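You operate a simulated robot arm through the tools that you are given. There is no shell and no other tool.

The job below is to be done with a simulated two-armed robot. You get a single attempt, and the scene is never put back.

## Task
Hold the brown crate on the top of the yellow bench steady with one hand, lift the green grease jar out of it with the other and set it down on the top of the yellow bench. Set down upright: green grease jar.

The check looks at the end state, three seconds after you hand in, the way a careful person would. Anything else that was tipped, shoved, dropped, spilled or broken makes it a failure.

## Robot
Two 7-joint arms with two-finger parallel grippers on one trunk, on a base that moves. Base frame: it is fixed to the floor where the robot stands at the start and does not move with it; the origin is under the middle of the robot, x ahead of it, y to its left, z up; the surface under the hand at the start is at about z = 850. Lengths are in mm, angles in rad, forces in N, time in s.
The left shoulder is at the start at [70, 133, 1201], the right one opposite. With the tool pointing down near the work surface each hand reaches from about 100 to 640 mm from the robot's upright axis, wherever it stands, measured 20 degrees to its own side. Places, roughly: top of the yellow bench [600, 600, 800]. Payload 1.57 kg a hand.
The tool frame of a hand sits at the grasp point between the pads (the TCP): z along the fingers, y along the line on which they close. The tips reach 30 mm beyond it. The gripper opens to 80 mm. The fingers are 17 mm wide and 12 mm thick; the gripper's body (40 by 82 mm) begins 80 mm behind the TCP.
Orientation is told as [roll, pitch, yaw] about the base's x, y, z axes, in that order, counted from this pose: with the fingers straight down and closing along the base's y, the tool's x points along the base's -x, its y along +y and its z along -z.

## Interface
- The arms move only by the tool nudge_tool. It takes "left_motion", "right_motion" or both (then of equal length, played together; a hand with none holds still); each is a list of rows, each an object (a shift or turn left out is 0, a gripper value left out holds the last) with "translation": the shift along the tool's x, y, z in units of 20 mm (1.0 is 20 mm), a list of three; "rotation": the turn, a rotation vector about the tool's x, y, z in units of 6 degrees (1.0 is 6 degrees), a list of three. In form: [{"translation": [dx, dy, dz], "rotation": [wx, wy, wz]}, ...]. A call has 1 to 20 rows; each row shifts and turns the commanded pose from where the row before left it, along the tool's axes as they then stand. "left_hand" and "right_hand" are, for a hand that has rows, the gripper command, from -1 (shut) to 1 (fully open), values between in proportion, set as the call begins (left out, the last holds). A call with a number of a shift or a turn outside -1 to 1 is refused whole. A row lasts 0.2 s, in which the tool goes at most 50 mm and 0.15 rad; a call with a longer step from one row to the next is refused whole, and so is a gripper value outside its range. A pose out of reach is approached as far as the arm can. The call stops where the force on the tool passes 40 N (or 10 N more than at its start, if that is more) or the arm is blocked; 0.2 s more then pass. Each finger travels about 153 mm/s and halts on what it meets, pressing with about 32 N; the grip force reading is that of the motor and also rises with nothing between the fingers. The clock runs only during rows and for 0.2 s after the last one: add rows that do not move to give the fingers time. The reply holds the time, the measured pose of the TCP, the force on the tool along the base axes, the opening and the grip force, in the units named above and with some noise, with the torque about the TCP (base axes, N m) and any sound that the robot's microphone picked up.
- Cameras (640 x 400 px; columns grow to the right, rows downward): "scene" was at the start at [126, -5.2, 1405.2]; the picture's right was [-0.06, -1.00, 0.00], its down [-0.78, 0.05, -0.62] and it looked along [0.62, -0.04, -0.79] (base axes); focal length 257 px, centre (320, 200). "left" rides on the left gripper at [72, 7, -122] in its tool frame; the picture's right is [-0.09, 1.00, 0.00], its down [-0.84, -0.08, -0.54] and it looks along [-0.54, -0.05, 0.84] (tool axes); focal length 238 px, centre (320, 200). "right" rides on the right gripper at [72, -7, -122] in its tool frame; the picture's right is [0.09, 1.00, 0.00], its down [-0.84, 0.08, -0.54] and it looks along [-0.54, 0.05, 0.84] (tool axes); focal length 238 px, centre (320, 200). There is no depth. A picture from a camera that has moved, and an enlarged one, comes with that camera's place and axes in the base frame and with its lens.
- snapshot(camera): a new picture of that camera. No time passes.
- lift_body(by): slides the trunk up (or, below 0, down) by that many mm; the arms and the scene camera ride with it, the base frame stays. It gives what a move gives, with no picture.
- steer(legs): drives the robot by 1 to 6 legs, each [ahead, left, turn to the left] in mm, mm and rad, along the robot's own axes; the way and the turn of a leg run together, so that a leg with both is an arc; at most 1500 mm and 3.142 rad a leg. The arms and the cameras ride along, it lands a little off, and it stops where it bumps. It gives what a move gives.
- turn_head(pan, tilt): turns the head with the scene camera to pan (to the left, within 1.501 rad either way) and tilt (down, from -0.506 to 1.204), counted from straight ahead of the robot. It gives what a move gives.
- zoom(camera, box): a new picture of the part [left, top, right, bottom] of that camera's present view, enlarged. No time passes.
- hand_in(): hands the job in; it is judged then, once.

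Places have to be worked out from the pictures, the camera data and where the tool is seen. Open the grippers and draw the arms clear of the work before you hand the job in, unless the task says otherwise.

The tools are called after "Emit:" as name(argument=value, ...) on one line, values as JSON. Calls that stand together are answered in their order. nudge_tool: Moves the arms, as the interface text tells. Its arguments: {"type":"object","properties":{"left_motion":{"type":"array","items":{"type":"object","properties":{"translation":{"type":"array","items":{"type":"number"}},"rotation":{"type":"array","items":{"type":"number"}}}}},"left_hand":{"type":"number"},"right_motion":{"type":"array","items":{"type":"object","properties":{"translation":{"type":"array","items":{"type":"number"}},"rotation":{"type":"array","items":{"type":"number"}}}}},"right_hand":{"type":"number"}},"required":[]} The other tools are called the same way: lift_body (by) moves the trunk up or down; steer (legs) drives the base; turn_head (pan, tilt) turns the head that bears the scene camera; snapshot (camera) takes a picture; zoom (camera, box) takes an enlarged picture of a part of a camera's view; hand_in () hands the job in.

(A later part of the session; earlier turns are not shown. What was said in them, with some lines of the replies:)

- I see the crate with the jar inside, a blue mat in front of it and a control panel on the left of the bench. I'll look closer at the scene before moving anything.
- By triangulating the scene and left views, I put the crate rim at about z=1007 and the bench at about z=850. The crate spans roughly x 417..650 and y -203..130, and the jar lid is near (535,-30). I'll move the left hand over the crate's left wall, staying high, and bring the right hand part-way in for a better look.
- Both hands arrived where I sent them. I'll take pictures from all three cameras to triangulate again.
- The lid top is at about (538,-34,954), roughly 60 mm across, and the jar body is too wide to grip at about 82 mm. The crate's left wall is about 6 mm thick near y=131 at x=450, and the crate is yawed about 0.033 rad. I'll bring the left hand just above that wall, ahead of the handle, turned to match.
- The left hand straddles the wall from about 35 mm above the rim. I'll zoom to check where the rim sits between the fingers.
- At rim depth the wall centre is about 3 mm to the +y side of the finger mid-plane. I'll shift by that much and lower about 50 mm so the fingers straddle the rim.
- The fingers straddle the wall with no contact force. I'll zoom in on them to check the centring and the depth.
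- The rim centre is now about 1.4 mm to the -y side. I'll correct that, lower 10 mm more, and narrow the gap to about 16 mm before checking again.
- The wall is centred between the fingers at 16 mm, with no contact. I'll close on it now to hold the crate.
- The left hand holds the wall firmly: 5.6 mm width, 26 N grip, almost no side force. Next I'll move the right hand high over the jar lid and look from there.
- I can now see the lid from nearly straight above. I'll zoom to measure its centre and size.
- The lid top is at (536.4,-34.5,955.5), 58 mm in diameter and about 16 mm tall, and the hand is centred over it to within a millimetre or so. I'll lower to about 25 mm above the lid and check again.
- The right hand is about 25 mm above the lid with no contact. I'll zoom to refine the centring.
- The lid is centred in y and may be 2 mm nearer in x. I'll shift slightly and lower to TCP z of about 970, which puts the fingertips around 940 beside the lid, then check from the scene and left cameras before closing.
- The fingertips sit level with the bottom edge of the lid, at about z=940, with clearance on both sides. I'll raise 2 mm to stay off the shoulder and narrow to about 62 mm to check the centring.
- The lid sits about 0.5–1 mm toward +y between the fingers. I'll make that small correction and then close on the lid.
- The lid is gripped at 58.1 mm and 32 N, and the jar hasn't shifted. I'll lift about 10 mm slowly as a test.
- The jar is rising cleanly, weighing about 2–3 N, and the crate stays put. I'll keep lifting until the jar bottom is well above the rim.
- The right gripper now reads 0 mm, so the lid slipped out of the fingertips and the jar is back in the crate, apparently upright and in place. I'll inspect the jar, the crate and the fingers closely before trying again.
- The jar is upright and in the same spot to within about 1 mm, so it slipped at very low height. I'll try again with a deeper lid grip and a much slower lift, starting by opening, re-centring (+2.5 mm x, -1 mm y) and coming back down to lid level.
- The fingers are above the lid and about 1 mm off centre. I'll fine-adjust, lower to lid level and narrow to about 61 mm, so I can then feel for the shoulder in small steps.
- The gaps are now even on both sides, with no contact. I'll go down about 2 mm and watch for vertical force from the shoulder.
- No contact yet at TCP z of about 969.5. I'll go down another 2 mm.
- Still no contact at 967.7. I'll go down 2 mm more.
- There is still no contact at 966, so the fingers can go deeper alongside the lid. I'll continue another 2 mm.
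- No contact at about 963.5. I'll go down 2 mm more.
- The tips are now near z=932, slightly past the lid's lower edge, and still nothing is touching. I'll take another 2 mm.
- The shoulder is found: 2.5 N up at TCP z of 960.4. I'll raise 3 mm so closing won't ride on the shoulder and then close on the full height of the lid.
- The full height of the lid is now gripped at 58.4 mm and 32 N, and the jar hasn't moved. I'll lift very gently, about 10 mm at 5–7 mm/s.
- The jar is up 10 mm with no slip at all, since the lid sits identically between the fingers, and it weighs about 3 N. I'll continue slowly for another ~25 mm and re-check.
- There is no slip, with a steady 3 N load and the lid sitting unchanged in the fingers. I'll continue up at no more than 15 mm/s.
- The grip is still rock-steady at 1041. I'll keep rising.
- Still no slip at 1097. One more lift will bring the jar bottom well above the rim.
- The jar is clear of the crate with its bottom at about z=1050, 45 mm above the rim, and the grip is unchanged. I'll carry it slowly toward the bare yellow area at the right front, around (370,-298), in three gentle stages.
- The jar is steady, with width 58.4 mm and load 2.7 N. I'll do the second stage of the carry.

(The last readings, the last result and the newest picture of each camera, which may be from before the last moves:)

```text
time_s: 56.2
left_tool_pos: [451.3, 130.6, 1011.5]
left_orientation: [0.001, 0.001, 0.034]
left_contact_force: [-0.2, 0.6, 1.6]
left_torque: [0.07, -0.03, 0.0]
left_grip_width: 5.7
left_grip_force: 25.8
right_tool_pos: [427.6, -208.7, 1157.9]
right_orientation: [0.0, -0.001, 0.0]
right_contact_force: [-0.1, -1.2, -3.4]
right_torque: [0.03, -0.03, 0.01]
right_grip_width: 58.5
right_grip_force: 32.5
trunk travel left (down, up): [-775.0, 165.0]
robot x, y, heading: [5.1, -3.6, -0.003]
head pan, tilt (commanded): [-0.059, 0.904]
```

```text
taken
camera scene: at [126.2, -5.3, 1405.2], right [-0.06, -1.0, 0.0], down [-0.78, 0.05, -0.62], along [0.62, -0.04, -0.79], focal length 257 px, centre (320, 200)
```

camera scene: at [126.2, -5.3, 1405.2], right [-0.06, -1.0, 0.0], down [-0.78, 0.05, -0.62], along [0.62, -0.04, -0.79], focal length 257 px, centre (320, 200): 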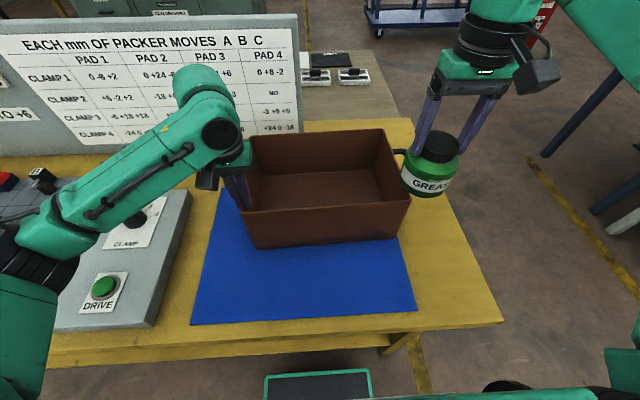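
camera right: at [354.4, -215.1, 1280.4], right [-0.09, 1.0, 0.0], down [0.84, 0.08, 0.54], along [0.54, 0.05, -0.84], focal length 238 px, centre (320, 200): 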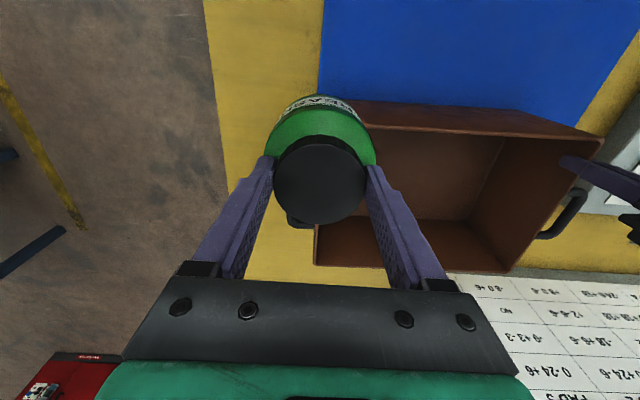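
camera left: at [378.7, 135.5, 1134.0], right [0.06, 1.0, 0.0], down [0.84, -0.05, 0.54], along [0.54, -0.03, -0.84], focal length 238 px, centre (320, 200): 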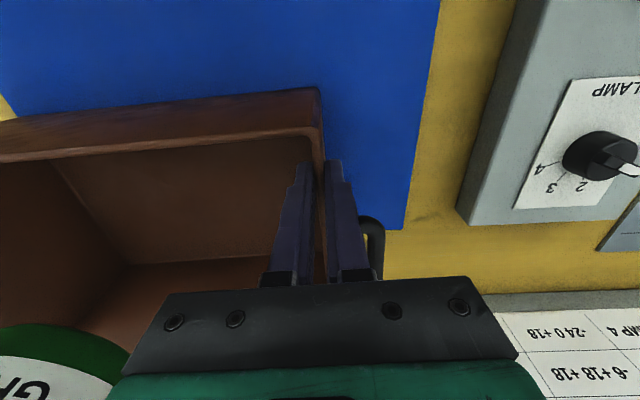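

The wrist view confirms the yellow strip runs from y=-212 (mat edge) to y=-383 (bench edge), so its middle is near y=-298. I'll do the third stage.

Emit:
nudge_tool(right_motion=[{"translation": [0.048, -0.076, 0]}, {"translation": [0.095, -0.153, 0]}, {"translation": [0.143, -0.229, 0]}, {"translation": [0.167, -0.267, 0]}, {"translation": [0.167, -0.267, 0]}, {"translation": [0.167, -0.267, 0]}, {"translation": [0.167, -0.267, 0]}, {"translation": [0.167, -0.267, 0]}, {"translation": [0.167, -0.267, 0]}, {"translation": [0.167, -0.267, 0]}, {"translation": [0.167, -0.267, 0]}, {"translation": [0.167, -0.267, 0]}, {"translation": [0.167, -0.267, 0]}, {"translation": [0.167, -0.267, 0]}, {"translation": [0.167, -0.267, 0]}, {"translation": [0.167, -0.267, 0]}, {"translation": [0.143, -0.229, 0]}, {"translation": [0.095, -0.153, 0]}, {"translation": [0.048, -0.076, 0]}, {"translation": [0, 0, 0]}])

Emit:
snapshot(camera="right")

Emit:
snapshot(camera="scene")

```text
time_s: 60.4
left_tool_pos: [450.9, 131.5, 1012.1]
left_orientation: [0.0, -0.001, 0.036]
left_contact_force: [-0.9, 0.6, 0.4]
left_torque: [0.02, -0.02, -0.02]
left_grip_width: 6.0
left_grip_force: 25.7
right_tool_pos: [373.2, -295.5, 1158.7]
right_orientation: [-0.001, 0.002, 0.0]
right_contact_force: [0.4, -0.1, -2.5]
right_torque: [0.0, 0.02, 0.0]
right_grip_width: 58.3
right_grip_force: 31.7
trunk travel left (down, up): [-775.0, 165.0]
robot x, y, heading: [1.9, -1.9, -0.002]
head pan, tilt (commanded): [-0.059, 0.904]
```

```text
taken
camera right: at [300.5, -302.6, 1281.1], right [-0.09, 1.0, 0.0], down [0.84, 0.08, 0.54], along [0.54, 0.05, -0.84], focal length 238 px, centre (320, 200)
```

right: 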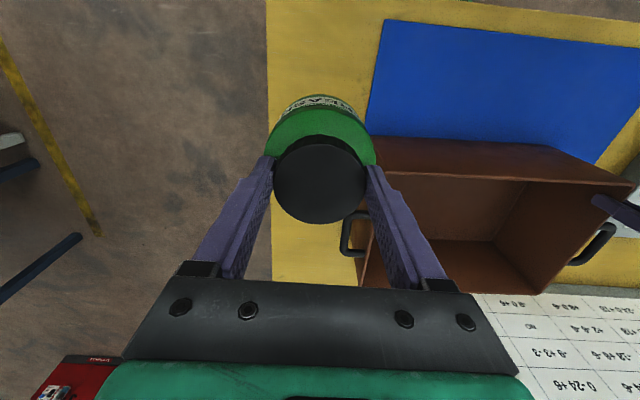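

```text
taken
camera scene: at [126.2, -5.3, 1405.2], right [-0.06, -1.0, 0.0], down [-0.79, 0.05, -0.62], along [0.62, -0.04, -0.79], focal length 257 px, centre (320, 200)
```

scene: 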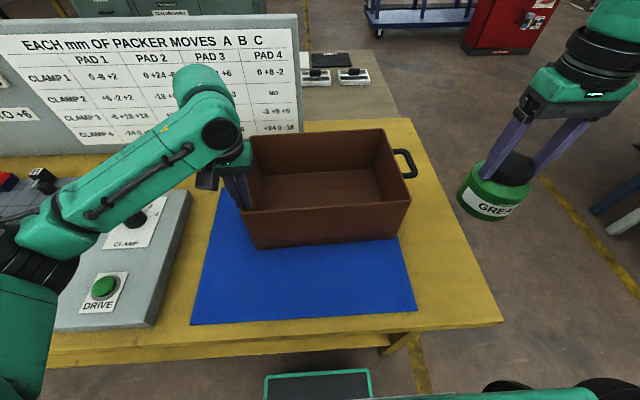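

The jar is over the centre of the yellow strip at about (372,-296) with a steady grip. I'll lower it straight down in two gentle stages to roughly 40 mm above the surface.

Emit:
nudge_tool(right_motion=[{"translation": [0, 0, 0.06]}, {"translation": [0, 0, 0.12]}, {"translation": [0, 0, 0.18]}, {"translation": [0, 0, 0.24]}, {"translation": [0, 0, 0.25]}, {"translation": [0, 0, 0.25]}, {"translation": [0, 0, 0.25]}, {"translation": [0, 0, 0.25]}, {"translation": [0, 0, 0.25]}, {"translation": [0, 0, 0.25]}, {"translation": [0, 0, 0.25]}, {"translation": [0, 0, 0.25]}, {"translation": [0, 0, 0.25]}, {"translation": [0, 0, 0.25]}, {"translation": [0, 0, 0.25]}, {"translation": [0, 0, 0.24]}, {"translation": [0, 0, 0.18]}, {"translation": [0, 0, 0.12]}, {"translation": [0, 0, 0.06]}, {"translation": [0, 0, 0]}])

Emit:
snapshot(camera="right")

```text
time_s: 64.6
left_tool_pos: [451.0, 131.2, 1010.2]
left_orientation: [0.0, -0.001, 0.034]
left_contact_force: [-0.7, 0.3, 1.3]
left_torque: [0.05, 0.0, 0.0]
left_grip_width: 5.8
left_grip_force: 25.6
right_tool_pos: [371.9, -297.4, 1078.9]
right_orientation: [-0.001, 0.0, 0.0]
right_contact_force: [-0.9, -0.1, -2.9]
right_torque: [0.0, 0.04, 0.01]
right_grip_width: 58.4
right_grip_force: 32.0
trunk travel left (down, up): [-775.0, 165.0]
robot x, y, heading: [1.3, -1.6, -0.002]
head pan, tilt (commanded): [-0.059, 0.904]
```

```text
taken
camera right: at [299.8, -303.5, 1202.0], right [-0.09, 1.0, 0.0], down [0.84, 0.08, 0.54], along [0.54, 0.05, -0.84], focal length 238 px, centre (320, 200)
```

right: 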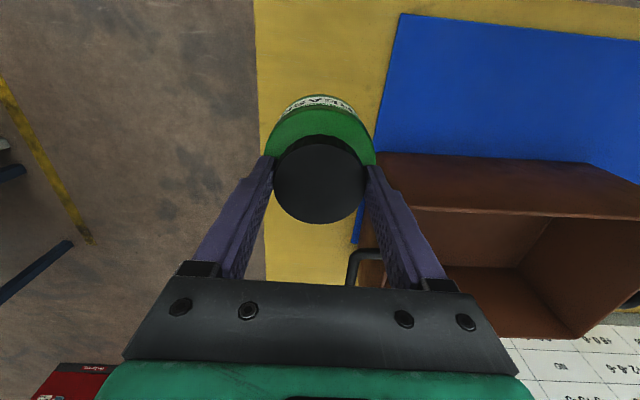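

The load and width are still steady at 1079. I'll do the second lowering stage to about 1000.

Emit:
nudge_tool(right_motion=[{"translation": [0, 0, 0.06]}, {"translation": [0, 0, 0.12]}, {"translation": [0, 0, 0.18]}, {"translation": [0, 0, 0.24]}, {"translation": [0, 0, 0.25]}, {"translation": [0, 0, 0.25]}, {"translation": [0, 0, 0.25]}, {"translation": [0, 0, 0.25]}, {"translation": [0, 0, 0.25]}, {"translation": [0, 0, 0.25]}, {"translation": [0, 0, 0.25]}, {"translation": [0, 0, 0.25]}, {"translation": [0, 0, 0.25]}, {"translation": [0, 0, 0.25]}, {"translation": [0, 0, 0.25]}, {"translation": [0, 0, 0.24]}, {"translation": [0, 0, 0.18]}, {"translation": [0, 0, 0.12]}, {"translation": [0, 0, 0.06]}, {"translation": [0, 0, 0]}])

Emit:
snapshot(camera="scene")

Emit:
snapshot(camera="right")

```text
time_s: 68.8
left_tool_pos: [450.8, 131.1, 1012.9]
left_orientation: [0.0, 0.001, 0.035]
left_contact_force: [-0.3, 0.6, -0.2]
left_torque: [0.06, -0.01, 0.03]
left_grip_width: 5.8
left_grip_force: 26.3
right_tool_pos: [371.6, -296.4, 1000.8]
right_orientation: [0.001, -0.001, 0.002]
right_contact_force: [-0.3, 0.1, -2.8]
right_torque: [-0.02, 0.0, 0.0]
right_grip_width: 58.3
right_grip_force: 32.0
trunk travel left (down, up): [-775.0, 165.0]
robot x, y, heading: [0.7, -2.2, -0.002]
head pan, tilt (commanded): [-0.059, 0.904]
```

```text
taken
camera scene: at [126.2, -5.3, 1405.2], right [-0.06, -1.0, 0.0], down [-0.79, 0.05, -0.62], along [0.62, -0.04, -0.79], focal length 257 px, centre (320, 200)
```

scene: 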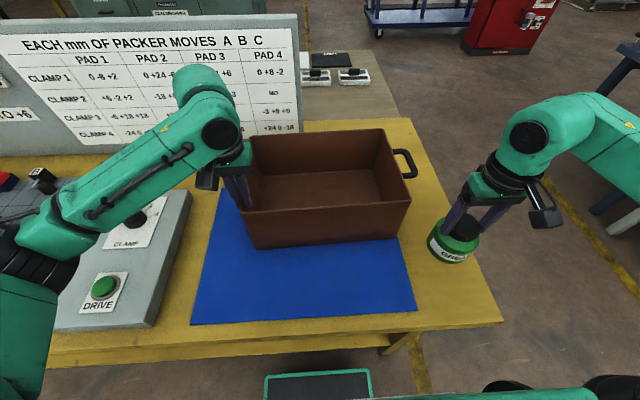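

```text
taken
camera right: at [299.3, -302.8, 1122.9], right [-0.09, 1.0, 0.0], down [0.84, 0.08, 0.54], along [0.54, 0.05, -0.84], focal length 238 px, centre (320, 200)
```

right: 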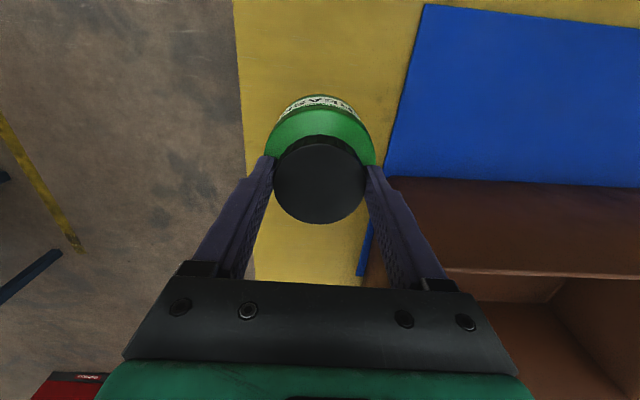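

The jar is level and centred over bare yellow. I'll lower slowly to about 5 mm above the expected touchdown.

Emit:
nudge_tool(right_motion=[{"translation": [0, 0, 0.05]}, {"translation": [0, 0, 0.1]}, {"translation": [0, 0, 0.15]}, {"translation": [0, 0, 0.15]}, {"translation": [0, 0, 0.15]}, {"translation": [0, 0, 0.15]}, {"translation": [0, 0, 0.15]}, {"translation": [0, 0, 0.15]}, {"translation": [0, 0, 0.15]}, {"translation": [0, 0, 0.15]}, {"translation": [0, 0, 0.15]}, {"translation": [0, 0, 0.1]}, {"translation": [0, 0, 0.05]}, {"translation": [0, 0, 0]}])

Emit:
zoom(camera="scene", box=[400, 180, 528, 280])

```text
time_s: 71.8
left_tool_pos: [452.2, 130.3, 1011.9]
left_orientation: [-0.001, -0.001, 0.037]
left_contact_force: [-0.3, 0.8, 0.1]
left_torque: [0.04, 0.02, -0.01]
left_grip_width: 5.7
left_grip_force: 25.8
right_tool_pos: [373.3, -296.2, 968.1]
right_orientation: [0.0, 0.0, -0.002]
right_contact_force: [0.5, 0.9, -2.8]
right_torque: [0.01, 0.02, -0.01]
right_grip_width: 58.3
right_grip_force: 32.1
trunk travel left (down, up): [-775.0, 165.0]
robot x, y, heading: [-0.9, 0.3, 0.0]
head pan, tilt (commanded): [-0.059, 0.904]
```

```text
4.00 times, centred on (464, 230) of scene
camera zoom: at [126.2, -5.3, 1405.2], right [-0.06, -1.0, 0.0], down [-0.79, 0.05, -0.62], along [0.62, -0.04, -0.79], focal length 1027 px, centre (-256, 80)
```

zoom: 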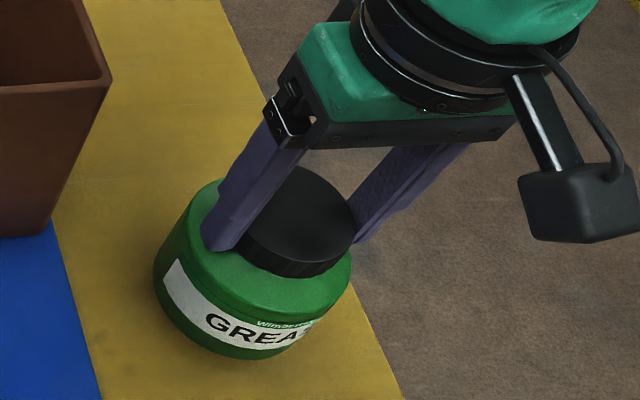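

The load is still 2.8 N, so the jar is airborne. I'll go down 5 mm in 1 mm rows.

Emit:
nudge_tool(right_motion=[{"translation": [0, 0, 0.05]}, {"translation": [0, 0, 0.05]}, {"translation": [0, 0, 0.05]}, {"translation": [0, 0, 0.05]}, {"translation": [0, 0, 0.05]}, {"translation": [0, 0, 0]}])

```text
time_s: 73.2
left_tool_pos: [452.2, 131.6, 1012.1]
left_orientation: [-0.001, 0.0, 0.035]
left_contact_force: [-0.8, 0.4, 0.1]
left_torque: [0.04, -0.02, 0.02]
left_grip_width: 6.0
left_grip_force: 26.1
right_tool_pos: [373.1, -296.3, 961.9]
right_orientation: [0.0, 0.0, 0.0]
right_contact_force: [-0.4, 0.4, -3.1]
right_torque: [0.01, 0.02, -0.04]
right_grip_width: 58.4
right_grip_force: 32.1
trunk travel left (down, up): [-775.0, 165.0]
robot x, y, heading: [-0.7, 0.2, -0.007]
head pan, tilt (commanded): [-0.059, 0.904]
```

Still carrying the full 3 N at 962. I'll continue 2 mm at a time, watching for the load to drop.

Emit:
nudge_tool(right_motion=[{"translation": [0, 0, 0.05]}, {"translation": [0, 0, 0.05]}, {"translation": [0, 0, 0]}])

```text
time_s: 74.0
left_tool_pos: [452.0, 131.5, 1011.1]
left_orientation: [0.0, -0.001, 0.036]
left_contact_force: [-1.1, 0.7, 0.0]
left_torque: [-0.01, 0.0, -0.01]
left_grip_width: 6.0
left_grip_force: 26.6
right_tool_pos: [372.4, -296.3, 959.3]
right_orientation: [0.0, 0.001, 0.001]
right_contact_force: [-0.4, 0.2, -3.1]
right_torque: [0.0, 0.01, 0.0]
right_grip_width: 58.4
right_grip_force: 32.3
trunk travel left (down, up): [-775.0, 165.0]
robot x, y, heading: [2.3, 3.9, -0.0]
head pan, tilt (commanded): [-0.059, 0.904]
```

Still airborne at about 960. Another 2 mm down.

Emit:
nudge_tool(right_motion=[{"translation": [0, 0, 0.05]}, {"translation": [0, 0, 0.05]}, {"translation": [0, 0, 0]}])

```text
time_s: 74.8
left_tool_pos: [452.1, 130.0, 1011.2]
left_orientation: [0.0, -0.001, 0.035]
left_contact_force: [-0.4, -0.4, 1.2]
left_torque: [0.0, 0.0, -0.05]
left_grip_width: 5.7
left_grip_force: 25.8
right_tool_pos: [373.5, -295.9, 958.0]
right_orientation: [0.001, 0.001, 0.0]
right_contact_force: [0.3, 0.1, -1.9]
right_torque: [-0.01, 0.02, 0.01]
right_grip_width: 58.2
right_grip_force: 32.0
trunk travel left (down, up): [-775.0, 165.0]
robot x, y, heading: [1.4, 1.6, 0.001]
head pan, tilt (commanded): [-0.059, 0.904]
```

The load reads 1.9 N at 958, which could be noise or first contact. I'll go down another 1 mm and read again.

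Emit:
nudge_tool(right_motion=[{"translation": [0, 0, 0.05]}, {"translation": [0, 0, 0]}])

Emit:
zoom(camera="scene", box=[400, 180, 528, 280])

```text
time_s: 75.4
left_tool_pos: [451.2, 130.7, 1012.4]
left_orientation: [0.001, 0.0, 0.036]
left_contact_force: [0.1, -0.3, 0.0]
left_torque: [0.05, -0.03, 0.04]
left_grip_width: 5.9
left_grip_force: 25.9
right_tool_pos: [372.3, -296.1, 957.7]
right_orientation: [0.0, -0.001, 0.0]
right_contact_force: [0.8, 0.9, -3.3]
right_torque: [-0.04, 0.05, 0.0]
right_grip_width: 58.2
right_grip_force: 31.9
trunk travel left (down, up): [-775.0, 165.0]
robot x, y, heading: [1.0, 2.1, 0.0]
head pan, tilt (commanded): [-0.059, 0.904]
```

```text
4.00 times, centred on (464, 230) of scene
camera zoom: at [126.2, -5.4, 1405.2], right [-0.06, -1.0, 0.0], down [-0.79, 0.05, -0.62], along [0.62, -0.04, -0.79], focal length 1027 px, centre (-256, 80)
```

zoom: 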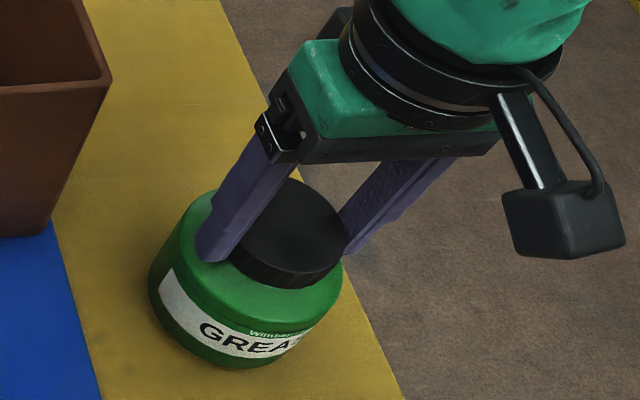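

Still fully loaded at 957, so it is still airborne. I'll continue with another 2 mm.

Emit:
nudge_tool(right_motion=[{"translation": [0, 0, 0.05]}, {"translation": [0, 0, 0.05]}, {"translation": [0, 0, 0]}])

```text
time_s: 76.2
left_tool_pos: [451.0, 130.5, 1010.8]
left_orientation: [0.001, 0.0, 0.035]
left_contact_force: [0.2, 1.2, 1.0]
left_torque: [0.01, 0.0, 0.02]
left_grip_width: 5.7
left_grip_force: 25.3
right_tool_pos: [371.7, -296.7, 955.1]
right_orientation: [-0.001, -0.002, 0.0]
right_contact_force: [-0.8, 0.2, -3.1]
right_torque: [0.01, -0.01, 0.0]
right_grip_width: 58.3
right_grip_force: 32.1
trunk travel left (down, up): [-775.0, 165.0]
robot x, y, heading: [-1.0, 1.4, -0.003]
head pan, tilt (commanded): [-0.059, 0.904]
```

It is still 3.1 N at 955. I'll go 1 mm at a time now.

Emit:
nudge_tool(right_motion=[{"translation": [0, 0, 0.05]}, {"translation": [0, 0, 0]}])

```text
time_s: 76.8
left_tool_pos: [450.7, 130.3, 1012.0]
left_orientation: [0.001, 0.001, 0.035]
left_contact_force: [0.7, 1.2, -0.3]
left_torque: [0.03, 0.01, -0.02]
left_grip_width: 5.8
left_grip_force: 26.1
right_tool_pos: [372.7, -295.3, 954.8]
right_orientation: [0.0, -0.001, 0.001]
right_contact_force: [-0.3, -0.1, -3.3]
right_torque: [0.01, 0.06, -0.02]
right_grip_width: 58.4
right_grip_force: 31.8
trunk travel left (down, up): [-775.0, 165.0]
robot x, y, heading: [2.1, -1.0, 0.003]
head pan, tilt (commanded): [-0.059, 0.904]
```

Still airborne at about 954.5. I'll go down 1 mm more.

Emit:
nudge_tool(right_motion=[{"translation": [0, 0, 0.05]}, {"translation": [0, 0, 0]}])

```text
time_s: 77.4
left_tool_pos: [450.8, 130.4, 1010.8]
left_orientation: [-0.002, -0.002, 0.035]
left_contact_force: [0.0, -0.5, 0.4]
left_torque: [0.01, -0.03, 0.0]
left_grip_width: 5.7
left_grip_force: 25.6
right_tool_pos: [372.8, -296.0, 953.0]
right_orientation: [0.0, -0.002, 0.0]
right_contact_force: [0.3, 0.0, -2.2]
right_torque: [0.04, 0.01, 0.03]
right_grip_width: 58.4
right_grip_force: 32.2
trunk travel left (down, up): [-775.0, 165.0]
robot x, y, heading: [1.0, -1.2, -0.001]
head pan, tilt (commanded): [-0.059, 0.904]
```

The load is 2.2 N at 953, near the noise. One more millimetre.

Emit:
nudge_tool(right_motion=[{"translation": [0, 0, 0.05]}, {"translation": [0, 0, 0]}])

Emit:
zoom(camera="scene", box=[424, 210, 504, 280])

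```text
time_s: 78.0
left_tool_pos: [450.0, 130.3, 1011.0]
left_orientation: [0.0, 0.0, 0.036]
left_contact_force: [-0.1, 0.3, 0.6]
left_torque: [0.03, 0.01, 0.03]
left_grip_width: 5.8
left_grip_force: 25.7
right_tool_pos: [372.0, -297.7, 952.4]
right_orientation: [0.002, 0.0, 0.001]
right_contact_force: [0.5, 0.2, -2.2]
right_torque: [0.01, 0.02, 0.02]
right_grip_width: 58.3
right_grip_force: 32.4
trunk travel left (down, up): [-775.0, 165.0]
robot x, y, heading: [-2.4, -0.8, -0.001]
head pan, tilt (commanded): [-0.059, 0.904]
```

```text
5.71 times, centred on (464, 245) of scene
camera zoom: at [126.3, -5.4, 1405.2], right [-0.06, -1.0, 0.0], down [-0.79, 0.05, -0.62], along [0.62, -0.04, -0.79], focal length 1468 px, centre (-503, -57)
```

zoom: 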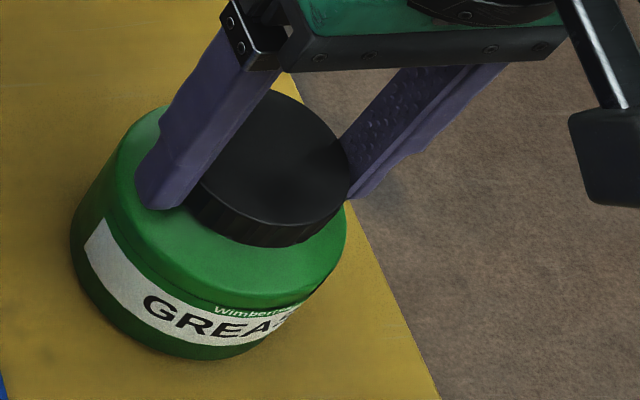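

The jar bottom looks very close to the surface and the load is 2.2 N. I'll lower another 1 mm.

Emit:
nudge_tool(right_motion=[{"translation": [0, 0, 0.05]}, {"translation": [0, 0, 0]}, {"translation": [0, 0, 0]}])

```text
time_s: 78.8
left_tool_pos: [451.9, 131.2, 1010.9]
left_orientation: [0.0, 0.001, 0.035]
left_contact_force: [0.0, 0.3, 0.6]
left_torque: [0.04, 0.02, 0.0]
left_grip_width: 5.7
left_grip_force: 25.6
right_tool_pos: [373.7, -296.4, 951.5]
right_orientation: [0.0, 0.0, 0.0]
right_contact_force: [0.1, 0.3, -3.6]
right_torque: [-0.01, 0.06, -0.04]
right_grip_width: 58.5
right_grip_force: 31.7
trunk travel left (down, up): [-775.0, 165.0]
robot x, y, heading: [-1.0, -3.3, 0.0]
head pan, tilt (commanded): [-0.059, 0.904]
```

Still airborne with 3.6 N at 951.5. I'll continue down 1 mm.

Emit:
nudge_tool(right_motion=[{"translation": [0, 0, 0.05]}, {"translation": [0, 0, 0]}, {"translation": [0, 0, 0]}])

```text
time_s: 79.6
left_tool_pos: [450.7, 131.3, 1010.7]
left_orientation: [-0.002, 0.001, 0.036]
left_contact_force: [1.2, 0.3, -0.5]
left_torque: [0.01, 0.02, -0.04]
left_grip_width: 5.8
left_grip_force: 25.6
right_tool_pos: [372.0, -295.8, 949.8]
right_orientation: [0.001, 0.001, 0.0]
right_contact_force: [-0.5, 0.0, -2.0]
right_torque: [-0.07, 0.01, -0.01]
right_grip_width: 58.5
right_grip_force: 31.8
trunk travel left (down, up): [-775.0, 165.0]
robot x, y, heading: [2.0, -0.3, 0.001]
head pan, tilt (commanded): [-0.059, 0.904]
```

The load is 2.0 N at 950, still inconclusive. Another 1 mm down.

Emit:
nudge_tool(right_motion=[{"translation": [0, 0, 0.05]}, {"translation": [0, 0, 0]}, {"translation": [0, 0, 0]}])

Emit:
zoom(camera="scene", box=[424, 210, 504, 280])

```text
time_s: 80.4
left_tool_pos: [450.3, 131.4, 1011.8]
left_orientation: [-0.001, 0.002, 0.033]
left_contact_force: [0.4, -2.3, -0.9]
left_torque: [0.02, 0.02, 0.11]
left_grip_width: 6.2
left_grip_force: 25.7
right_tool_pos: [372.3, -296.8, 950.5]
right_orientation: [-0.001, -0.001, -0.003]
right_contact_force: [-0.4, -4.0, 11.2]
right_torque: [-0.23, 0.45, 0.07]
right_grip_width: 58.6
right_grip_force: 32.2
trunk travel left (down, up): [-775.0, 165.0]
robot x, y, heading: [0.2, -0.5, 0.004]
head pan, tilt (commanded): [-0.059, 0.904]
```

```text
5.71 times, centred on (464, 245) of scene
camera zoom: at [125.6, -5.4, 1405.4], right [-0.06, -1.0, 0.0], down [-0.78, 0.05, -0.62], along [0.62, -0.04, -0.79], focal length 1468 px, centre (-503, -57)
```

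zoom: 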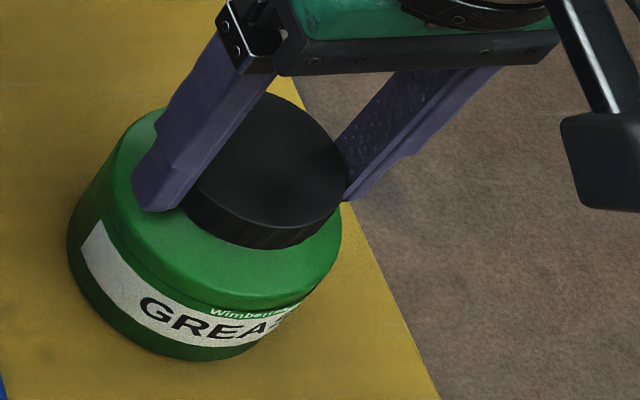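

The jar has touched down, with vertical force jumping to +11 N. I'll ease up by about 0.6 mm to relax the push before releasing.

Emit:
nudge_tool(right_motion=[{"translation": [0, 0, -0.03]}, {"translation": [0, 0, 0]}, {"translation": [0, 0, 0]}])

```text
time_s: 81.2
left_tool_pos: [450.9, 130.7, 1012.1]
left_orientation: [-0.001, 0.001, 0.033]
left_contact_force: [1.2, -1.7, -0.1]
left_torque: [-0.03, 0.33, 0.08]
left_grip_width: 5.6
left_grip_force: 25.6
right_tool_pos: [373.2, -296.0, 949.7]
right_orientation: [0.0, 0.0, 0.001]
right_contact_force: [-0.9, -3.2, 8.5]
right_torque: [-0.15, -0.05, -0.05]
right_grip_width: 58.3
right_grip_force: 32.0
trunk travel left (down, up): [-775.0, 165.0]
robot x, y, heading: [-2.4, -0.8, 0.0]
head pan, tilt (commanded): [-0.059, 0.904]
```

The force dropped to 8.5 N. I'll ease up another 0.8 mm.

Emit:
nudge_tool(right_motion=[{"translation": [0, 0, -0.04]}, {"translation": [0, 0, 0]}, {"translation": [0, 0, 0]}])

```text
time_s: 82.0
left_tool_pos: [450.6, 130.7, 1011.7]
left_orientation: [0.0, 0.0, 0.034]
left_contact_force: [-0.5, -1.0, -0.4]
left_torque: [-0.05, 0.04, 0.03]
left_grip_width: 5.8
left_grip_force: 25.9
right_tool_pos: [372.7, -295.6, 949.6]
right_orientation: [0.001, 0.003, 0.0]
right_contact_force: [-0.2, 0.0, -3.7]
right_torque: [-0.01, 0.02, 0.03]
right_grip_width: 58.6
right_grip_force: 32.1
trunk travel left (down, up): [-775.0, 165.0]
robot x, y, heading: [1.8, 5.5, 0.001]
head pan, tilt (commanded): [-0.059, 0.904]
```

The jar is unloaded again and hanging by a fraction of a millimetre. I'll go down 0.4 mm to get a light touch.

Emit:
nudge_tool(right_motion=[{"translation": [0, 0, 0.02]}, {"translation": [0, 0, 0]}, {"translation": [0, 0, 0]}])

```text
time_s: 82.8
left_tool_pos: [451.7, 130.8, 1011.3]
left_orientation: [-0.001, 0.0, 0.034]
left_contact_force: [-1.0, 0.8, -0.6]
left_torque: [0.05, -0.07, 0.0]
left_grip_width: 6.0
left_grip_force: 26.2
right_tool_pos: [373.8, -295.9, 950.2]
right_orientation: [0.0, 0.0, -0.001]
right_contact_force: [-0.7, 0.6, -2.4]
right_torque: [0.03, 0.02, -0.02]
right_grip_width: 58.4
right_grip_force: 31.9
trunk travel left (down, up): [-775.0, 165.0]
robot x, y, heading: [-1.4, 1.6, 0.001]
head pan, tilt (commanded): [-0.059, 0.904]
```

The reading is -2.4 N, just about at the surface. Another 0.4 mm down for a definite but light contact.

Emit:
nudge_tool(right_motion=[{"translation": [0, 0, 0.02]}, {"translation": [0, 0, 0]}, {"translation": [0, 0, 0]}])

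```text
time_s: 83.6
left_tool_pos: [451.3, 131.4, 1011.1]
left_orientation: [-0.001, 0.001, 0.033]
left_contact_force: [-1.1, 0.6, 0.0]
left_torque: [0.01, -0.04, 0.02]
left_grip_width: 6.0
left_grip_force: 26.4
right_tool_pos: [372.5, -297.0, 949.5]
right_orientation: [0.0, 0.0, 0.0]
right_contact_force: [-0.4, -0.7, -3.0]
right_torque: [-0.04, -0.01, -0.02]
right_grip_width: 58.4
right_grip_force: 32.1
trunk travel left (down, up): [-775.0, 165.0]
robot x, y, heading: [-0.2, 3.2, 0.003]
head pan, tilt (commanded): [-0.059, 0.904]
```

Still about -3 N. I'll go down another 0.4 mm.

Emit:
nudge_tool(right_motion=[{"translation": [0, 0, 0.02]}, {"translation": [0, 0, 0]}, {"translation": [0, 0, 0]}])

```text
time_s: 84.4
left_tool_pos: [451.9, 130.0, 1010.2]
left_orientation: [-0.001, 0.0, 0.036]
left_contact_force: [0.4, 0.2, -0.3]
left_torque: [0.09, 0.02, 0.01]
left_grip_width: 5.8
left_grip_force: 26.1
right_tool_pos: [373.0, -296.2, 950.9]
right_orientation: [0.0, 0.0, 0.0]
right_contact_force: [-0.1, -2.3, 0.4]
right_torque: [0.0, -0.06, 0.0]
right_grip_width: 58.6
right_grip_force: 31.6
trunk travel left (down, up): [-775.0, 165.0]
robot x, y, heading: [-0.4, -0.1, -0.003]
head pan, tilt (commanded): [-0.059, 0.904]
```

Light contact now, with +0.4 N meaning the bench carries the jar's weight. I'll open the right gripper a little first to let go.

Emit:
nudge_tool(right_motion=[{"translation": [0, 0, 0]}, {"translation": [0, 0, 0]}, {"translation": [0, 0, 0]}], right_hand=0.6)

Emit:
zoom(camera="scene", box=[424, 210, 504, 280])

Emit:
zoom(camera="right", box=[224, 80, 416, 230])

```text
time_s: 85.2
left_tool_pos: [451.9, 130.5, 1010.8]
left_orientation: [0.0, 0.001, 0.034]
left_contact_force: [1.0, 0.3, -0.6]
left_torque: [0.01, 0.03, 0.03]
left_grip_width: 6.1
left_grip_force: 25.5
right_tool_pos: [372.8, -296.5, 949.0]
right_orientation: [0.0, 0.0, 0.0]
right_contact_force: [0.9, 0.2, -0.9]
right_torque: [-0.06, -0.02, -0.02]
right_grip_width: 64.1
right_grip_force: 0.0
trunk travel left (down, up): [-775.0, 165.0]
robot x, y, heading: [3.3, -0.9, 0.0]
head pan, tilt (commanded): [-0.059, 0.904]
```

```text
5.71 times, centred on (464, 245) of scene
camera zoom: at [126.2, -5.2, 1405.2], right [-0.06, -1.0, 0.0], down [-0.79, 0.05, -0.62], along [0.62, -0.04, -0.79], focal length 1468 px, centre (-503, -57)
```

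zoom: 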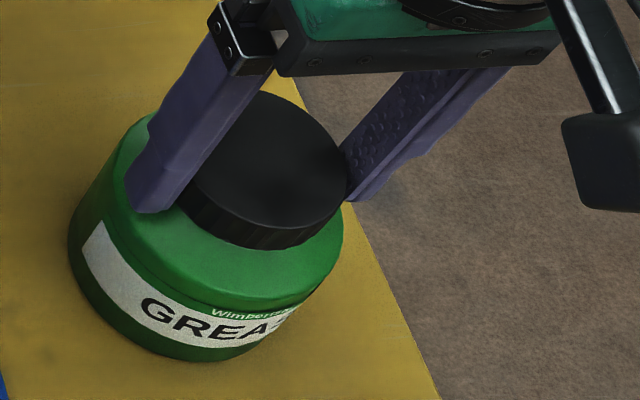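

```text
2.67 times, centred on (320, 155) of right
camera zoom: at [299.9, -302.8, 1072.6], right [-0.09, 1.0, 0.0], down [0.84, 0.08, 0.54], along [0.54, 0.05, -0.84], focal length 636 px, centre (320, 320)
```

zoom: 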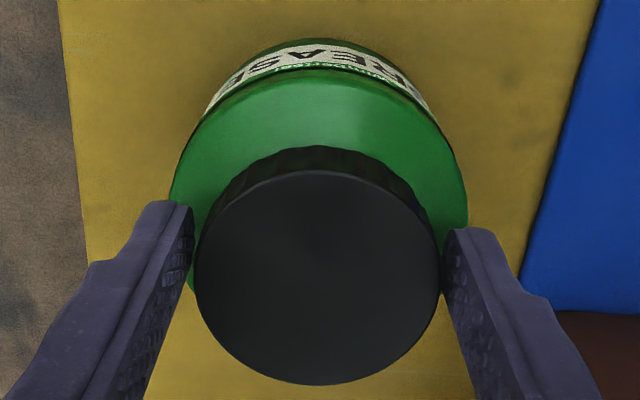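

The jar is released and standing upright on the yellow surface, and it didn't move. I'll open a bit wider and then raise the right hand straight up, slowly at first.

Emit:
nudge_tool(right_motion=[{"translation": [0, 0, 0]}, {"translation": [0, 0, 0]}], right_hand=0.9)

Emit:
nudge_tool(right_motion=[{"translation": [0, 0, -0.1]}, {"translation": [0, 0, -0.2]}, {"translation": [0, 0, -0.3]}, {"translation": [0, 0, -0.4]}, {"translation": [0, 0, -0.6]}, {"translation": [0, 0, -0.8]}, {"translation": [0, 0, -0.8]}, {"translation": [0, 0, -0.8]}, {"translation": [0, 0, -0.8]}, {"translation": [0, 0, -0.8]}, {"translation": [0, 0, -0.8]}, {"translation": [0, 0, -0.8]}, {"translation": [0, 0, -0.8]}, {"translation": [0, 0, -0.8]}, {"translation": [0, 0, -0.6]}, {"translation": [0, 0, 0]}])

Emit:
snapshot(camera="scene")

Emit:
snapshot(camera="right")

```text
time_s: 85.8
left_tool_pos: [451.5, 130.8, 1010.7]
left_orientation: [0.0, 0.0, 0.035]
left_contact_force: [0.1, 0.4, 0.4]
left_torque: [0.03, 0.02, 0.01]
left_grip_width: 5.9
left_grip_force: 25.9
right_tool_pos: [372.0, -294.9, 951.1]
right_orientation: [0.001, -0.001, -0.001]
right_contact_force: [-0.6, 0.4, 0.0]
right_torque: [-0.01, 0.01, 0.02]
right_grip_width: 76.0
right_grip_force: 0.0
trunk travel left (down, up): [-775.0, 165.0]
robot x, y, heading: [1.2, 1.5, 0.002]
head pan, tilt (commanded): [-0.059, 0.904]
```

```text
time_s: 89.2
left_tool_pos: [451.2, 130.3, 1010.8]
left_orientation: [0.0, 0.0, 0.034]
left_contact_force: [0.7, -0.5, 1.0]
left_torque: [0.04, -0.01, -0.01]
left_grip_width: 5.8
left_grip_force: 25.6
right_tool_pos: [372.9, -296.0, 1138.2]
right_orientation: [0.001, 0.0, -0.002]
right_contact_force: [0.1, -0.2, -0.6]
right_torque: [-0.01, 0.03, 0.0]
right_grip_width: 76.0
right_grip_force: 0.0
trunk travel left (down, up): [-775.0, 165.0]
robot x, y, heading: [1.7, 3.3, -0.0]
head pan, tilt (commanded): [-0.059, 0.904]
```

```text
taken
camera scene: at [126.2, -5.2, 1405.2], right [-0.06, -1.0, 0.0], down [-0.78, 0.05, -0.62], along [0.62, -0.04, -0.79], focal length 257 px, centre (320, 200)
```

scene: 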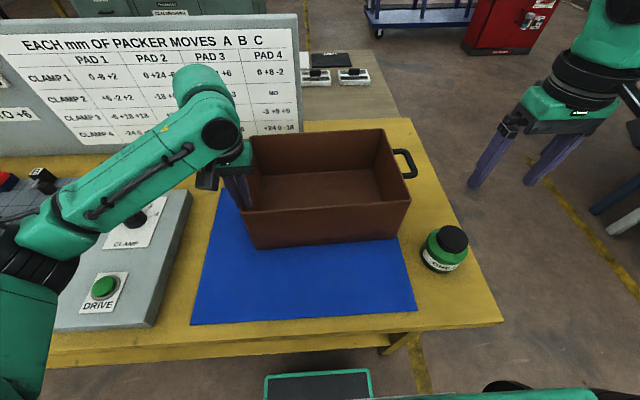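

```text
taken
camera right: at [299.6, -303.3, 1260.5], right [-0.09, 1.0, 0.0], down [0.84, 0.08, 0.54], along [0.54, 0.05, -0.84], focal length 238 px, centre (320, 200)
```

right: 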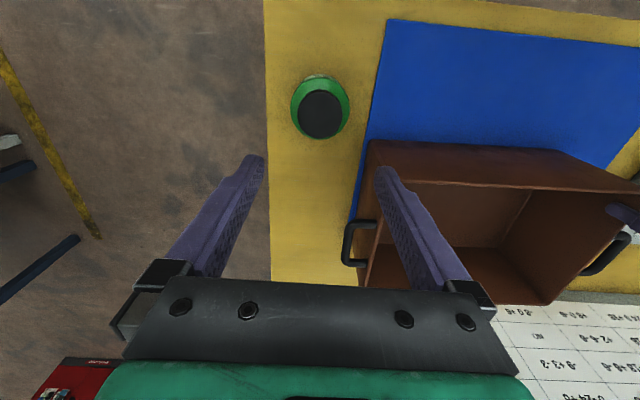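

The jar stands upright on bare yellow, clear of the mat, crate and bench edge. Next I'll release the crate wall, opening the left gripper slightly first.

Emit:
nudge_tool(left_motion=[{"translation": [0, 0, 0]}, {"translation": [0, 0, 0]}, {"translation": [0, 0, 0]}], left_hand=-0.6)

Emit:
nudge_tool(left_motion=[{"translation": [0, 0, 0]}, {"translation": [0, 0, 0]}], left_hand=0.1)

Emit:
zoom(camera="left", box=[240, 120, 400, 220])

```text
time_s: 90.0
left_tool_pos: [452.3, 131.0, 1011.8]
left_orientation: [0.001, 0.0, 0.036]
left_contact_force: [0.0, -0.7, -1.2]
left_torque: [-0.01, 0.02, 0.01]
left_grip_width: 15.9
left_grip_force: 0.1
right_tool_pos: [371.4, -296.2, 1138.2]
right_orientation: [0.001, 0.0, 0.001]
right_contact_force: [-0.1, 0.6, 0.6]
right_torque: [0.0, -0.03, 0.03]
right_grip_width: 76.0
right_grip_force: 0.1
trunk travel left (down, up): [-775.0, 165.0]
robot x, y, heading: [1.4, -3.6, 0.003]
head pan, tilt (commanded): [-0.059, 0.904]
```

```text
time_s: 90.6
left_tool_pos: [450.3, 130.5, 1011.8]
left_orientation: [0.0, 0.0, 0.035]
left_contact_force: [-0.3, 0.0, -0.2]
left_torque: [0.0, -0.03, 0.0]
left_grip_width: 44.1
left_grip_force: 0.0
right_tool_pos: [373.9, -295.8, 1137.9]
right_orientation: [-0.003, 0.001, 0.0]
right_contact_force: [-0.3, -0.4, -0.1]
right_torque: [0.05, -0.01, 0.02]
right_grip_width: 76.1
right_grip_force: 0.0
trunk travel left (down, up): [-775.0, 165.0]
robot x, y, heading: [-1.3, -1.2, 0.005]
head pan, tilt (commanded): [-0.059, 0.904]
```

```text
4.00 times, centred on (320, 170) of left
camera zoom: at [378.6, 135.6, 1134.1], right [0.06, 1.0, 0.0], down [0.84, -0.05, 0.54], along [0.54, -0.03, -0.84], focal length 953 px, centre (320, 320)
```

zoom: 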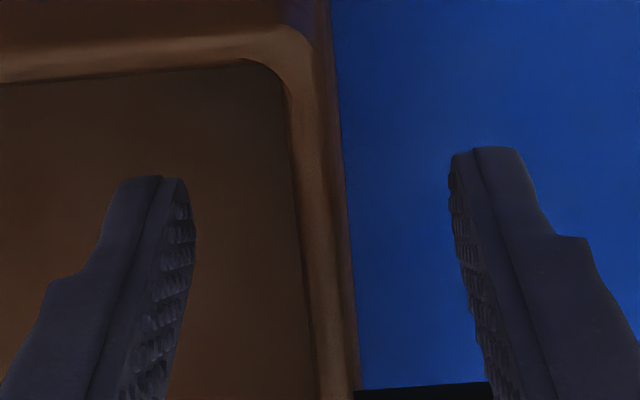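

The crate is released and sits where it was. I'll raise the left hand straight up clear of the rim, and raise the right hand a little more.

Emit:
nudge_tool(left_motion=[{"translation": [0, 0, -0.2]}, {"translation": [0, 0, -0.4]}, {"translation": [0, 0, -0.6]}, {"translation": [0, 0, -0.8]}, {"translation": [0, 0, -0.8]}, {"translation": [0, 0, -0.8]}, {"translation": [0, 0, -0.8]}, {"translation": [0, 0, -0.8]}, {"translation": [0, 0, -0.8]}, {"translation": [0, 0, 0]}], left_hand=0.1)

Emit:
nudge_tool(left_motion=[{"translation": [0.6, 0.2, 0]}, {"translation": [0.6, 0.2, 0]}, {"translation": [0.6, 0.2, 0]}, {"translation": [0.6, 0.2, 0]}, {"translation": [0, 0, 0]}], left_hand=1, right_motion=[{"translation": [0, 0, -0.5]}, {"translation": [0.2, 0, -0.5]}, {"translation": [0.4, 0, -0.5]}, {"translation": [0.4, 0, 0]}, {"translation": [0, 0, 0]}], right_hand=1)

Emit:
snapshot(camera="scene")

Emit:
snapshot(camera="right")

Emit:
snapshot(camera="left")

```text
time_s: 92.8
left_tool_pos: [450.7, 131.0, 1132.2]
left_orientation: [0.001, 0.0, 0.036]
left_contact_force: [0.1, 0.3, 0.4]
left_torque: [0.0, 0.0, 0.0]
left_grip_width: 44.2
left_grip_force: 0.0
right_tool_pos: [372.8, -296.1, 1137.7]
right_orientation: [-0.001, 0.0, 0.001]
right_contact_force: [0.1, 0.3, 0.1]
right_torque: [-0.03, 0.01, 0.03]
right_grip_width: 76.2
right_grip_force: 0.0
trunk travel left (down, up): [-775.0, 165.0]
robot x, y, heading: [0.4, 0.6, -0.003]
head pan, tilt (commanded): [-0.059, 0.904]
```

```text
time_s: 94.0
left_tool_pos: [400.8, 146.1, 1130.7]
left_orientation: [0.0, 0.003, 0.034]
left_contact_force: [-0.3, -0.3, 0.0]
left_torque: [-0.01, 0.01, 0.0]
left_grip_width: 80.0
left_grip_force: 0.1
right_tool_pos: [351.9, -297.3, 1166.8]
right_orientation: [-0.001, 0.0, 0.002]
right_contact_force: [0.8, 0.1, -0.7]
right_torque: [-0.01, 0.04, 0.02]
right_grip_width: 80.1
right_grip_force: 0.0
trunk travel left (down, up): [-775.0, 165.0]
robot x, y, heading: [-4.0, 0.6, 0.0]
head pan, tilt (commanded): [-0.059, 0.904]
```

```text
taken
camera scene: at [126.5, -5.3, 1405.2], right [-0.06, -1.0, 0.0], down [-0.79, 0.05, -0.62], along [0.62, -0.04, -0.79], focal length 257 px, centre (320, 200)
```

scene: 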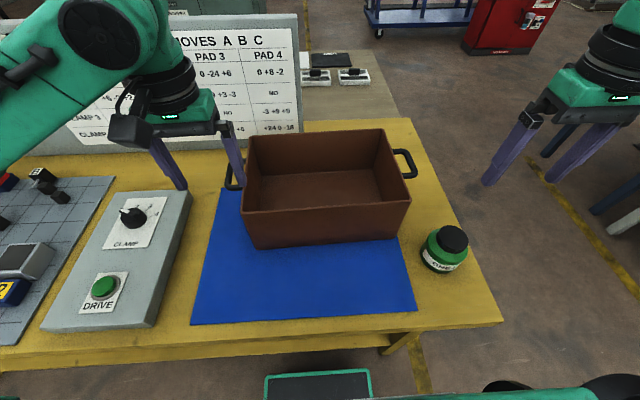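

```text
taken
camera right: at [279.2, -303.1, 1289.5], right [-0.09, 1.0, 0.0], down [0.84, 0.08, 0.54], along [0.54, 0.05, -0.84], focal length 238 px, centre (320, 200)
```

right: 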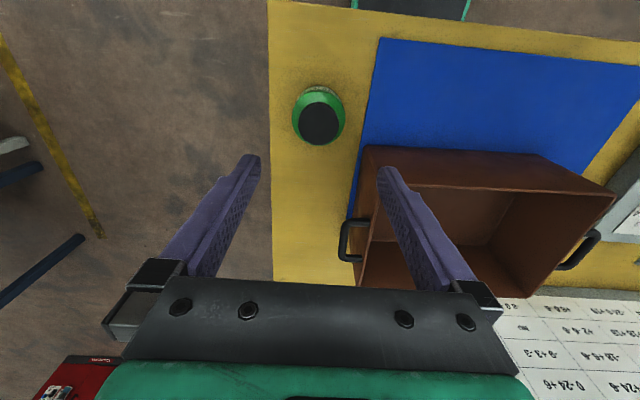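

```text
taken
camera left: at [329.1, 150.8, 1253.8], right [0.06, 1.0, 0.0], down [0.84, -0.05, 0.54], along [0.54, -0.03, -0.84], focal length 238 px, centre (320, 200)
```

left: 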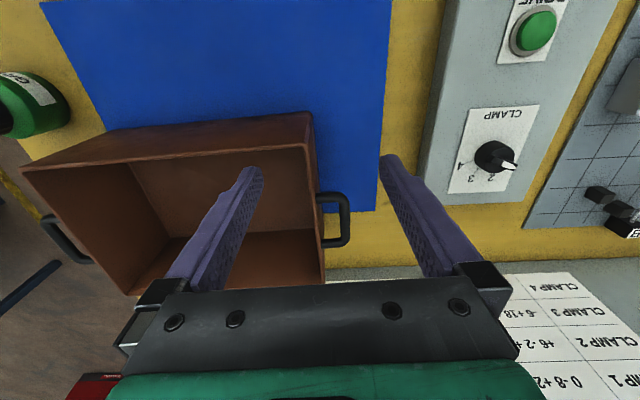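

Both grippers are open and clear, the crate is unmoved and empty, and the knob and panel are untouched. The jar stands upright on the yellow bench top, so I'm handing in.

Emit:
hand_in()

```text
The job is handed in.
```

The green grease jar is out of the crate and standing upright on the bare yellow bench top. It sits to the right-front of the crate, clear of the blue mat and the bench edge. I've handed the job in, but I haven't seen the result of the check.

- **Slip on the first try:** My first grip on the lid was too shallow. I lifted the jar about 9 mm, then it slipped out when I sped up. It dropped back onto the crate floor from low height, stayed upright and moved only about 1 mm. I then gripped the full height of the lid and lifted much more slowly, with no further slip.
- **Crate:** The left hand held its left wall until the jar was set down. In the last pictures the crate is where it started.
- **Everything else:** The control panel and its knob were not touched. Both grippers are open and raised clear.
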